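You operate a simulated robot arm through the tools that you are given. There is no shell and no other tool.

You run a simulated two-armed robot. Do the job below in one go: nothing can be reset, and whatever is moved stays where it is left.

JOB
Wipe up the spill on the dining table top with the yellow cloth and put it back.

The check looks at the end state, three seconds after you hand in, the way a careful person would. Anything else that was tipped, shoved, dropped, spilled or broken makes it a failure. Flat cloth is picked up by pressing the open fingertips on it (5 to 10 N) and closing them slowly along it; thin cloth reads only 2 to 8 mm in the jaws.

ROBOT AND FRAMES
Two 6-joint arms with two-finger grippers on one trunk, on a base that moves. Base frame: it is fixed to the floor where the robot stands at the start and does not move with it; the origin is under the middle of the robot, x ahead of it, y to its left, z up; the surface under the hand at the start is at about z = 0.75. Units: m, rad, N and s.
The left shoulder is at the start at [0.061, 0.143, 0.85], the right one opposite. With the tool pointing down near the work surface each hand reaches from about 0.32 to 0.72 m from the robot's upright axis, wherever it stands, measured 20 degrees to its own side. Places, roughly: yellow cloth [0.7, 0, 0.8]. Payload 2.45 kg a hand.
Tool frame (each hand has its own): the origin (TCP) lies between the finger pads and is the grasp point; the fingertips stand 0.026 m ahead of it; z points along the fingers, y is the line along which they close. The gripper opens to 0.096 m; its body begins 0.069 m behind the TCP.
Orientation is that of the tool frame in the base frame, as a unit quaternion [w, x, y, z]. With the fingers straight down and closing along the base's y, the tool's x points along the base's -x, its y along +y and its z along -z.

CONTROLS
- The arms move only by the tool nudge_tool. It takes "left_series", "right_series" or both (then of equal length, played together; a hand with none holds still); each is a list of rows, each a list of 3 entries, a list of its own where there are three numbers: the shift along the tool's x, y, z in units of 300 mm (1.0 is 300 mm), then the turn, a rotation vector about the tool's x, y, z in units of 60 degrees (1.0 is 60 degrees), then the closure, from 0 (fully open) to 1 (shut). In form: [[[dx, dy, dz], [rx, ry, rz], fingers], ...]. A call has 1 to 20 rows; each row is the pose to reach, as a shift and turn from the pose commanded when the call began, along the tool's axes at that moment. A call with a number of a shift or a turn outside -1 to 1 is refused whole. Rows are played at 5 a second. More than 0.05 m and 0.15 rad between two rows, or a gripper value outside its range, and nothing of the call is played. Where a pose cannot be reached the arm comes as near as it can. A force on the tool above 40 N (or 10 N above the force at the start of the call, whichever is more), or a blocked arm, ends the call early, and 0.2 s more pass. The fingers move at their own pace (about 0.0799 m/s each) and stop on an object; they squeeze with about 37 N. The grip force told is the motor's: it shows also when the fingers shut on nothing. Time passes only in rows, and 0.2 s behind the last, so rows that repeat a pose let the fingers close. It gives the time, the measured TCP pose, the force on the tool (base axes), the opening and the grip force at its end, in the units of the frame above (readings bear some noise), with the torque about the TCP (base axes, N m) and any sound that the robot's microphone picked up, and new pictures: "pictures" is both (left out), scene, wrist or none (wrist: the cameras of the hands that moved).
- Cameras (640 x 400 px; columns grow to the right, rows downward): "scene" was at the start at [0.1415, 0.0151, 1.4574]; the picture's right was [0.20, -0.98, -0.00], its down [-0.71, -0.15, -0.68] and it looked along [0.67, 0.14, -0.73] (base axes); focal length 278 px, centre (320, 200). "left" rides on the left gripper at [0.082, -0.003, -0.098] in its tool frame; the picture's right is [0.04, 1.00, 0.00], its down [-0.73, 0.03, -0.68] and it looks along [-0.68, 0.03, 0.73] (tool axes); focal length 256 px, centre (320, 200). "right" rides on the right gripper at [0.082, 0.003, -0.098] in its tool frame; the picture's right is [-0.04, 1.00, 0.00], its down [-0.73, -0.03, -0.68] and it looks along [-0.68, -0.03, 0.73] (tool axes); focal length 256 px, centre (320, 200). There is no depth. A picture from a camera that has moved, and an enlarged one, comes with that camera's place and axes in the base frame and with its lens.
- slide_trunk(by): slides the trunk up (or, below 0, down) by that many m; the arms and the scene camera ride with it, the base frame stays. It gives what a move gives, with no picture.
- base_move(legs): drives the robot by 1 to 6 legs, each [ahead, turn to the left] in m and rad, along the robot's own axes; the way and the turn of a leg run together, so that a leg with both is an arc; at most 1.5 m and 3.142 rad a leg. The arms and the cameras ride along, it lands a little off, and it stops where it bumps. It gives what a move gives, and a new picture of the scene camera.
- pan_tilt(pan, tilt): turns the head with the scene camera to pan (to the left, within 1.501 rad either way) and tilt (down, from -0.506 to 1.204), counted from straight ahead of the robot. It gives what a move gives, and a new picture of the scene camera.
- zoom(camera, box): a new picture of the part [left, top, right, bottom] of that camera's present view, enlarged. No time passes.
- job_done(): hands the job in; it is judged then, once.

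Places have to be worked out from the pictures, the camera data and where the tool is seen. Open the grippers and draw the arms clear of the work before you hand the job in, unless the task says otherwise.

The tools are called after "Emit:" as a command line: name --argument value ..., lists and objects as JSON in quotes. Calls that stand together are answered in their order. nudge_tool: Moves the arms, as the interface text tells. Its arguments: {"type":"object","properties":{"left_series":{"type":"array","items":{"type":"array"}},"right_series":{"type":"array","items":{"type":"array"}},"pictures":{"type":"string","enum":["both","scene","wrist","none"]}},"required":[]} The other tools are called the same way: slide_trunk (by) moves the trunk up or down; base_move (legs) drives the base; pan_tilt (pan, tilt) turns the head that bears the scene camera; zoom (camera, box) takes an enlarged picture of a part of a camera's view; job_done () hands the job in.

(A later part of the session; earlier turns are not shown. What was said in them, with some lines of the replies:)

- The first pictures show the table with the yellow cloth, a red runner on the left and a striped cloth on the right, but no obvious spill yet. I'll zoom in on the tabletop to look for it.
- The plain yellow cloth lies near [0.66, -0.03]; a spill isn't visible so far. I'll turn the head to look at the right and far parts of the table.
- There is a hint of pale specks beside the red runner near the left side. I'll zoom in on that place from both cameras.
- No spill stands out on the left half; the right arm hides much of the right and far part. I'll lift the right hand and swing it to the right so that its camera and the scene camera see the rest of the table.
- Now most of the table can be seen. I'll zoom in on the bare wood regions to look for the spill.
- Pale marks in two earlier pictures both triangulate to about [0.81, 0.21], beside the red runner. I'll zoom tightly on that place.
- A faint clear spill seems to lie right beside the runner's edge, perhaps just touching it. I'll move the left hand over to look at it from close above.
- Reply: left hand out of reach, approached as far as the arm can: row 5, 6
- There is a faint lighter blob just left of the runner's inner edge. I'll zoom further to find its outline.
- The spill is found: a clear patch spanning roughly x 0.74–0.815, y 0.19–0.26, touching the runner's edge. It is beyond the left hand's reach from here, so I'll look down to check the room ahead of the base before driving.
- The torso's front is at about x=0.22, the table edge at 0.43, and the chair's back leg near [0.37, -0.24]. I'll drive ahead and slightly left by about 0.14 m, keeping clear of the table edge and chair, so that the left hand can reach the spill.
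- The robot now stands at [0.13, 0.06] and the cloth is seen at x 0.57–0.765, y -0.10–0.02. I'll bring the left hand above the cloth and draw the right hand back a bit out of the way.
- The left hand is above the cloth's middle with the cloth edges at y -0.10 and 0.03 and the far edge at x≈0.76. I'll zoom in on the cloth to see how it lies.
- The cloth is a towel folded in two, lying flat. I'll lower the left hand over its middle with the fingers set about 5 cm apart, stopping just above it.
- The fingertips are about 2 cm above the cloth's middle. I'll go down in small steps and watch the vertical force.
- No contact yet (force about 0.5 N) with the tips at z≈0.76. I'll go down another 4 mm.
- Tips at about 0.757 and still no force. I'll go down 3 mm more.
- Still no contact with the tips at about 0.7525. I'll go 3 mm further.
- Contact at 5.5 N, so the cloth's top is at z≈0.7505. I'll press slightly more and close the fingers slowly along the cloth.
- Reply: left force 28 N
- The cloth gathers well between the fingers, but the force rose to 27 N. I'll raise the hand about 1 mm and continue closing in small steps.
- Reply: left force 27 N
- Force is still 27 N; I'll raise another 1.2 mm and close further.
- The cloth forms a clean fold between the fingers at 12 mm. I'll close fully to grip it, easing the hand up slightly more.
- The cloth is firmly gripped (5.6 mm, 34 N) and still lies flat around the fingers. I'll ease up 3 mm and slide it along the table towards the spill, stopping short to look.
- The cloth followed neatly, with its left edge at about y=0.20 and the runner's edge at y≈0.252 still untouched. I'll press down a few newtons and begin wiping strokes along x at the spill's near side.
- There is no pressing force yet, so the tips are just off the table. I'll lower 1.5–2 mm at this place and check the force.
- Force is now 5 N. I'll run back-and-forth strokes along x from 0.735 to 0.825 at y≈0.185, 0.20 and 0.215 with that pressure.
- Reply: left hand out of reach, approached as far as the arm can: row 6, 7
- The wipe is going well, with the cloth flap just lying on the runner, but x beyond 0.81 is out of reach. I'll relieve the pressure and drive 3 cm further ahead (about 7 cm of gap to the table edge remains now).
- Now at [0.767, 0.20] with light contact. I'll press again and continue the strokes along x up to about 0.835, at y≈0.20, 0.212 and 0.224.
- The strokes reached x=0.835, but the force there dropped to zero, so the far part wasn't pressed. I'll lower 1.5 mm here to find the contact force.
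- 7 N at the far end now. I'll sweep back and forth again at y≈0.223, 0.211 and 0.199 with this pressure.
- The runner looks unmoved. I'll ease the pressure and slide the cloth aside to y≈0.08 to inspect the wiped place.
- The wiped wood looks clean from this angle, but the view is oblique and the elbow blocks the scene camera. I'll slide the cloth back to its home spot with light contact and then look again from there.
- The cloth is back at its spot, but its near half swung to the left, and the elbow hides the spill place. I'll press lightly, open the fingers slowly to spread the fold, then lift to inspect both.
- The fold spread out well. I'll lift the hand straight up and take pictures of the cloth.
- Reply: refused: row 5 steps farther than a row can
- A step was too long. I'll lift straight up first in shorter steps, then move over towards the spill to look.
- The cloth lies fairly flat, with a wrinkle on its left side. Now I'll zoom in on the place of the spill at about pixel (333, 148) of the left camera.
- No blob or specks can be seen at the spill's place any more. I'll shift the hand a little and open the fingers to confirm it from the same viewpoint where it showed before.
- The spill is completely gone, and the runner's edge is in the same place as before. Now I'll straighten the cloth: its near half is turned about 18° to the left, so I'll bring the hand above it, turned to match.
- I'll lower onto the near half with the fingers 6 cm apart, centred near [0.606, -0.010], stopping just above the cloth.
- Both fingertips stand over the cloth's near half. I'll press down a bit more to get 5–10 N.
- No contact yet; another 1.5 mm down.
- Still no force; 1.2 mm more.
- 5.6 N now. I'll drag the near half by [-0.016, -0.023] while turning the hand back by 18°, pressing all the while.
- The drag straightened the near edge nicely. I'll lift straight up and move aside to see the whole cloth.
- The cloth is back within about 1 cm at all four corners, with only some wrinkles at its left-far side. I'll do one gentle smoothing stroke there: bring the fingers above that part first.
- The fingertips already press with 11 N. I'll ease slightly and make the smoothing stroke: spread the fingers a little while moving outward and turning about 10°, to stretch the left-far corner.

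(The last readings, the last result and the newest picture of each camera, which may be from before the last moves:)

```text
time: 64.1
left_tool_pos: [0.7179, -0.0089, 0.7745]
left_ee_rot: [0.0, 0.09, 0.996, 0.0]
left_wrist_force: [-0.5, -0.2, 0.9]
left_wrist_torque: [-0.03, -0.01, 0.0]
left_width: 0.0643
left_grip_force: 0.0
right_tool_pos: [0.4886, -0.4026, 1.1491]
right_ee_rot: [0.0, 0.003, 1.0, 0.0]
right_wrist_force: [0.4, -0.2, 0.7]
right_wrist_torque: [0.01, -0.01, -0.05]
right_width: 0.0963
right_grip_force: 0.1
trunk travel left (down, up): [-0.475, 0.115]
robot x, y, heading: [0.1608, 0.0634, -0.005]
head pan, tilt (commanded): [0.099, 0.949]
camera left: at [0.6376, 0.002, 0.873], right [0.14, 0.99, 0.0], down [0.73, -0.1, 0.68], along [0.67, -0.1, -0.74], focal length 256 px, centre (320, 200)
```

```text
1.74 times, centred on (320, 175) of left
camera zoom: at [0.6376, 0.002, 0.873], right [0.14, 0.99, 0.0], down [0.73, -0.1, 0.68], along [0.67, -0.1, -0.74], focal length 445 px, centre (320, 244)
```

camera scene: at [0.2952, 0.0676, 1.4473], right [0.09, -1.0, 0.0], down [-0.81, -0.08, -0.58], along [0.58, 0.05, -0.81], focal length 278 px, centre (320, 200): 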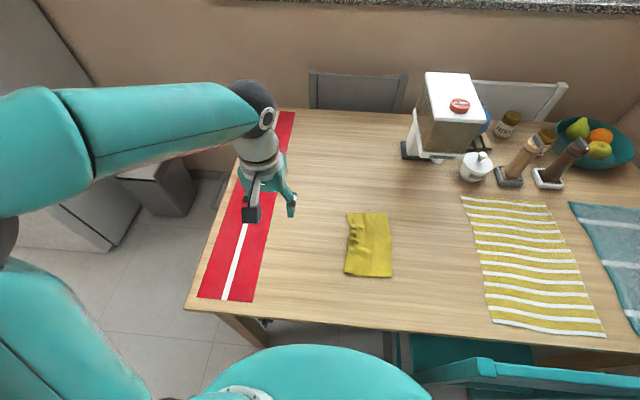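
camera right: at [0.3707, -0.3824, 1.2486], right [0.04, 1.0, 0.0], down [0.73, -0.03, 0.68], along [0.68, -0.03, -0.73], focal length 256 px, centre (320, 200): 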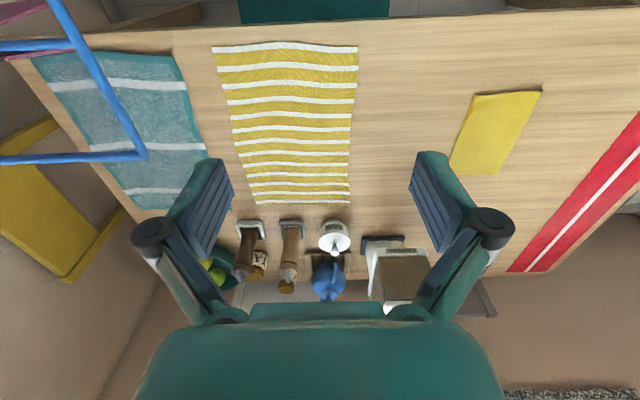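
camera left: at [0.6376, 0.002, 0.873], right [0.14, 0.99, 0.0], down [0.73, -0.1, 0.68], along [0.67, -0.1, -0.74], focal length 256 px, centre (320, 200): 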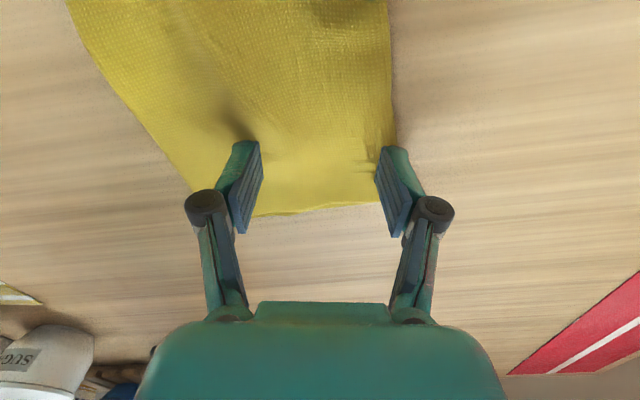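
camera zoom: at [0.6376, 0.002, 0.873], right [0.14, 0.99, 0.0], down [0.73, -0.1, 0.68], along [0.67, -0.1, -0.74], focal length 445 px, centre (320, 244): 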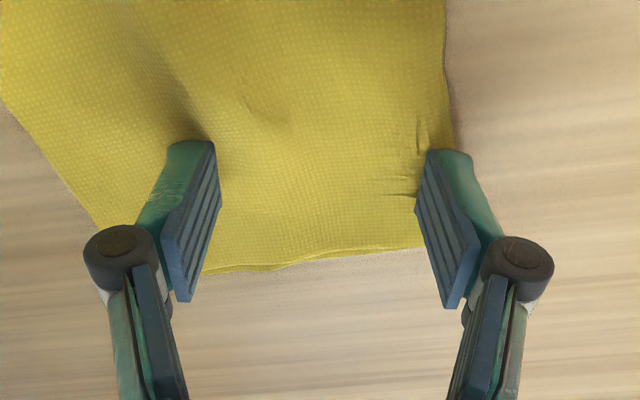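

The wrinkles were pulled out well. I'll lift straight up and move the hand aside to check the whole cloth.

Emit:
nudge_tool --left_series '[[[0, 0, -0.03], [0, 0, 0], 0.33], [[0, 0, -0.1], [0, 0, 0], 0.33], [[0, 0, -0.2], [0, 0, 0], 0.33], [[0, 0, -0.32], [0, 0, 0], 0.33], [[0.08, 0.08, -0.42], [0, 0, -0.05], 0.33], [[0.16, 0.18, -0.5], [0, 0, -0.1], 0.33], [[0.24, 0.28, -0.57], [0, 0, -0.167], 0.33], [[0.32, 0.38, -0.64], [0, 0, -0.167], 0.33], [[0.4, 0.48, -0.71], [0, 0, -0.167], 0.2], [[0.45, 0.6, -0.78], [0, 0, -0.167], 0]]' --pictures "both"

Emit:
zoom --camera "scene" --box '[310, 180, 430, 290]'

Emit:
zoom --camera "scene" --box '[180, 100, 340, 310]'

```text
time: 66.3
left_tool_pos: [0.6175, 0.1904, 1.01]
left_ee_rot: [0.0, 0.003, 1.0, -0.001]
left_wrist_force: [0.6, 0.1, 0.5]
left_wrist_torque: [0.02, 0.0, 0.0]
left_width: 0.0959
left_grip_force: 0.1
right_tool_pos: [0.4872, -0.4011, 1.15]
right_ee_rot: [0.0, 0.003, 1.0, 0.001]
right_wrist_force: [-0.3, 0.3, 1.0]
right_wrist_torque: [0.0, -0.01, -0.03]
right_width: 0.096
right_grip_force: 0.1
trunk travel left (down, up): [-0.475, 0.115]
robot x, y, heading: [0.1608, 0.0624, -0.007]
head pan, tilt (commanded): [0.099, 0.949]
camera scene: at [0.2951, 0.0676, 1.4473], right [0.09, -1.0, 0.0], down [-0.81, -0.08, -0.58], along [0.58, 0.05, -0.81], focal length 278 px, centre (320, 200)
camera left: at [0.5357, 0.1881, 1.1082], right [-0.03, 1.0, 0.0], down [0.73, 0.03, 0.68], along [0.68, 0.02, -0.73], focal length 256 px, centre (320, 200)
```

scene: 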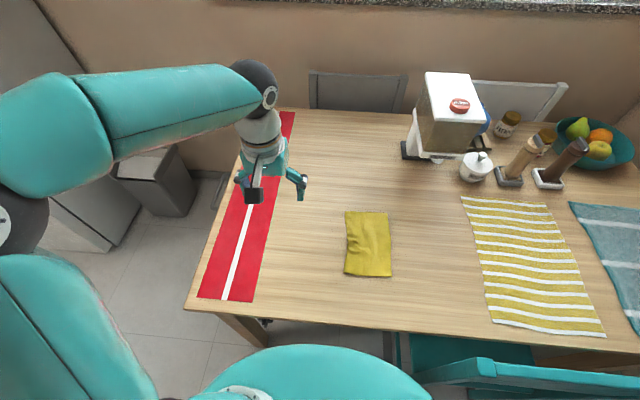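
left: 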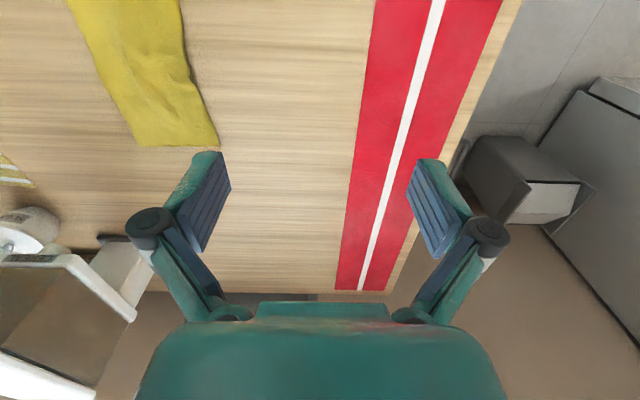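

```text
3.64 times, centred on (370, 235) of scene
camera zoom: at [0.2951, 0.0676, 1.4473], right [0.09, -1.0, 0.0], down [-0.81, -0.08, -0.58], along [0.58, 0.05, -0.81], focal length 1012 px, centre (138, 73)
```

zoom: 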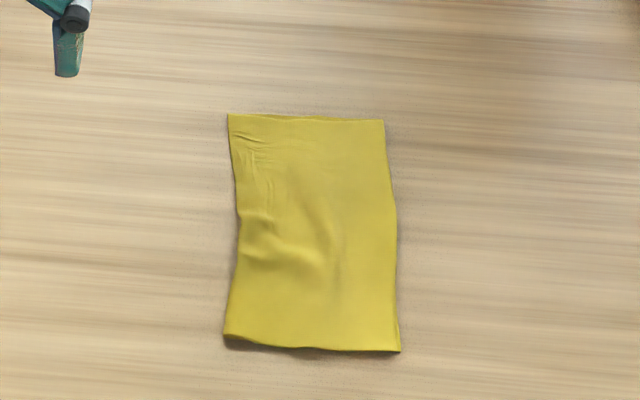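

```text
1.90 times, centred on (260, 205) of scene
camera zoom: at [0.2951, 0.0676, 1.4473], right [0.09, -1.0, 0.0], down [-0.81, -0.08, -0.58], along [0.58, 0.05, -0.81], focal length 530 px, centre (434, 190)
```

zoom: 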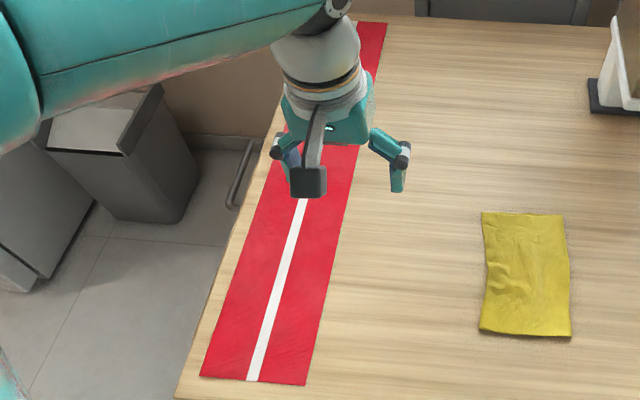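

The cloth now lies flat with its corners within a few millimetres of the start, and the runner is in place. I'll draw the left arm up and aside with the gripper open, then take a last look at the table.

Emit:
nudge_tool --left_series '[[[0, 0.12, -0.05], [0, 0, 0], 0], [[0, 0.25, -0.1], [0, 0, 0], 0], [[0, 0.38, -0.13], [0, 0, 0], 0], [[0, 0.51, -0.15], [0, 0, 0], 0], [[0, 0.64, -0.17], [0, 0, 0], 0], [[0, 0.76, -0.17], [0, 0, 0], 0], [[0, 0.76, -0.17], [0, 0, 0], 0]]' --pictures "both"

Emit:
zoom --camera "scene" --box '[240, 150, 340, 240]'

Emit:
zoom --camera "scene" --box '[380, 50, 640, 230]'

```text
time: 67.9
left_tool_pos: [0.6176, 0.4196, 1.0592]
left_ee_rot: [0.0, 0.004, 1.0, 0.0]
left_wrist_force: [-0.2, -0.3, -0.1]
left_wrist_torque: [-0.03, 0.01, 0.0]
left_width: 0.0957
left_grip_force: 0.0
right_tool_pos: [0.4886, -0.4017, 1.1484]
right_ee_rot: [-0.001, 0.002, 1.0, 0.001]
right_wrist_force: [0.8, 0.0, 0.6]
right_wrist_torque: [0.01, 0.0, -0.02]
right_width: 0.096
right_grip_force: 0.1
trunk travel left (down, up): [-0.475, 0.115]
robot x, y, heading: [0.1613, 0.063, -0.006]
head pan, tilt (commanded): [0.099, 0.949]
camera scene: at [0.2955, 0.0666, 1.4473], right [0.09, -1.0, 0.0], down [-0.81, -0.08, -0.58], along [0.58, 0.05, -0.81], focal length 278 px, centre (320, 200)
camera left: at [0.5364, 0.4167, 1.1585], right [-0.03, 1.0, 0.0], down [0.73, 0.02, 0.68], along [0.68, 0.02, -0.73], focal length 256 px, centre (320, 200)
```

scene: 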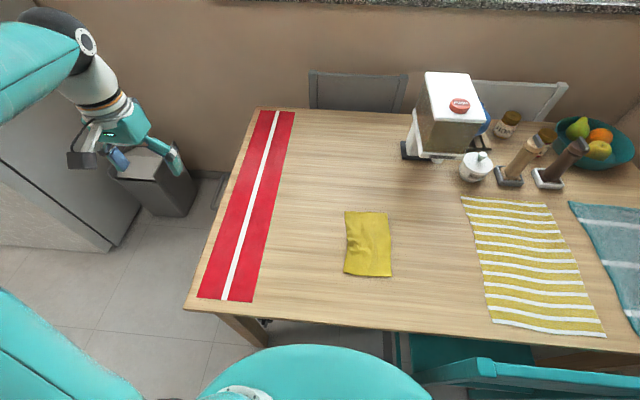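
left: 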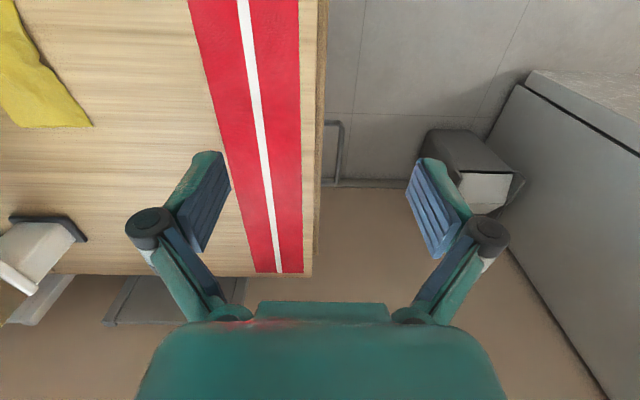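

```text
4.44 times, centred on (290, 195) of scene
camera zoom: at [0.2955, 0.0666, 1.4473], right [0.09, -1.0, 0.0], down [-0.81, -0.08, -0.58], along [0.58, 0.05, -0.81], focal length 1236 px, centre (453, 222)
```

zoom: 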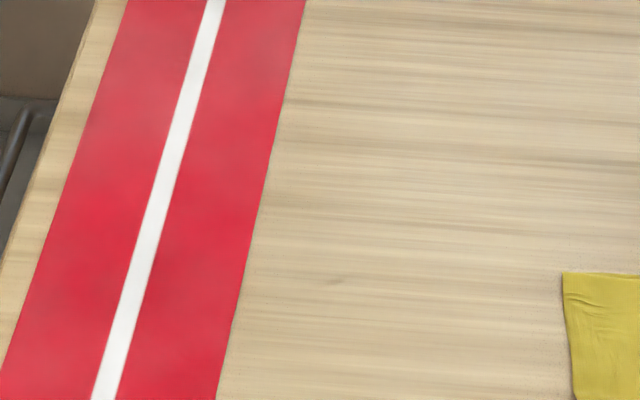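

```text
2.22 times, centred on (510, 140) of scene
camera zoom: at [0.2955, 0.0666, 1.4473], right [0.09, -1.0, 0.0], down [-0.81, -0.08, -0.58], along [0.58, 0.05, -0.81], focal length 618 px, centre (-102, 333)
```

zoom: 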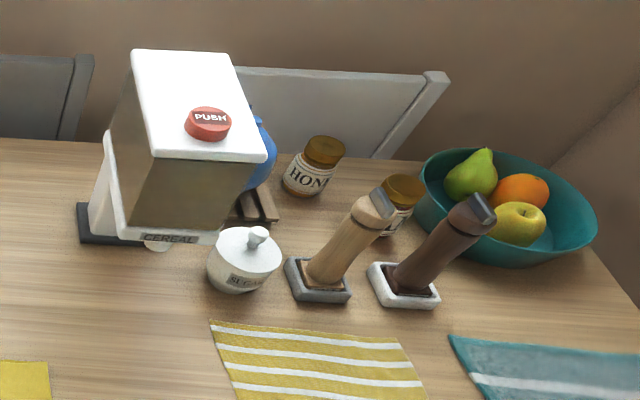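

One small greyish mark shows on the wood at about [0.737, 0.19], near where I wiped. I'll zoom in on it to see whether it is residue.

Emit:
zoom --camera "scene" --box '[295, 200, 335, 230]'

Emit:
zoom --camera "scene" --box '[270, 180, 350, 240]'

Emit:
zoom --camera "left" --box '[80, 60, 240, 170]'

```text
13.33 times, centred on (315, 215) of scene
camera zoom: at [0.2955, 0.0666, 1.4473], right [0.09, -1.0, 0.0], down [-0.81, -0.08, -0.58], along [0.58, 0.05, -0.81], focal length 3710 px, centre (387, 0)
```

zoom: 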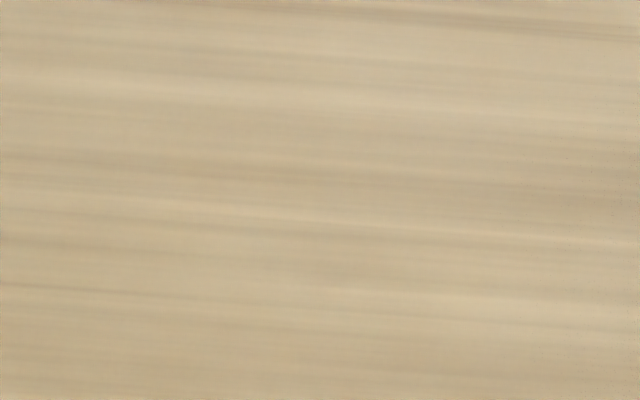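

```text
6.67 times, centred on (310, 210) of scene
camera zoom: at [0.2955, 0.0666, 1.4473], right [0.09, -1.0, 0.0], down [-0.81, -0.08, -0.58], along [0.58, 0.05, -0.81], focal length 1855 px, centre (387, 133)
```

zoom: 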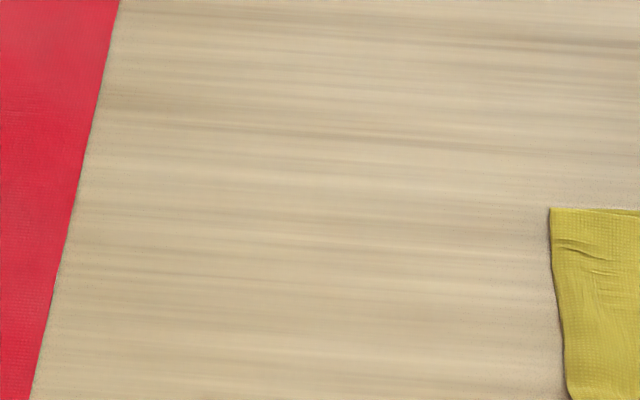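

```text
3.64 times, centred on (160, 115) of left
camera zoom: at [0.5364, 0.4167, 1.1585], right [-0.03, 1.0, 0.0], down [0.73, 0.02, 0.68], along [0.68, 0.02, -0.73], focal length 931 px, centre (902, 509)
```

zoom: 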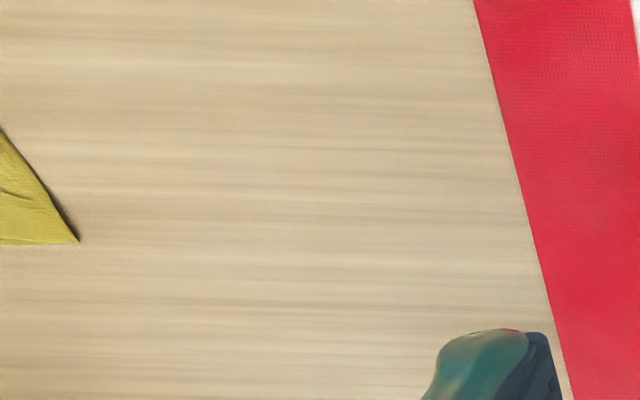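

The closer views show only plain wood grain, so nothing is left of the spill. The cloth lies flat in its original place, the runner and other items are unmoved, and both grippers are open and clear, so I hand the job in.

Emit:
job_done

```text
The job is handed in.
```

I wiped the spill off the dining table with the yellow cloth and put the cloth back where it was; I've handed the job in.

- **Spill:** it was a faint clear patch beside the red runner, about 8 cm across. The view that showed it before wiping now shows only plain wood grain.
- **Cloth:** it lies flat, with the corners I measured within about a centimetre of where they started. I smoothed out most of the wrinkles from gripping it; faint ones remain on its left side.
- **Everything else:** the runner's edge is where it was, and nothing on the table was touched or tipped.
- **Robot:** it now stands about 16 cm ahead of and 6 cm to the left of where it began, because the spill was out of reach from there. Both grippers are open and the arms are clear.
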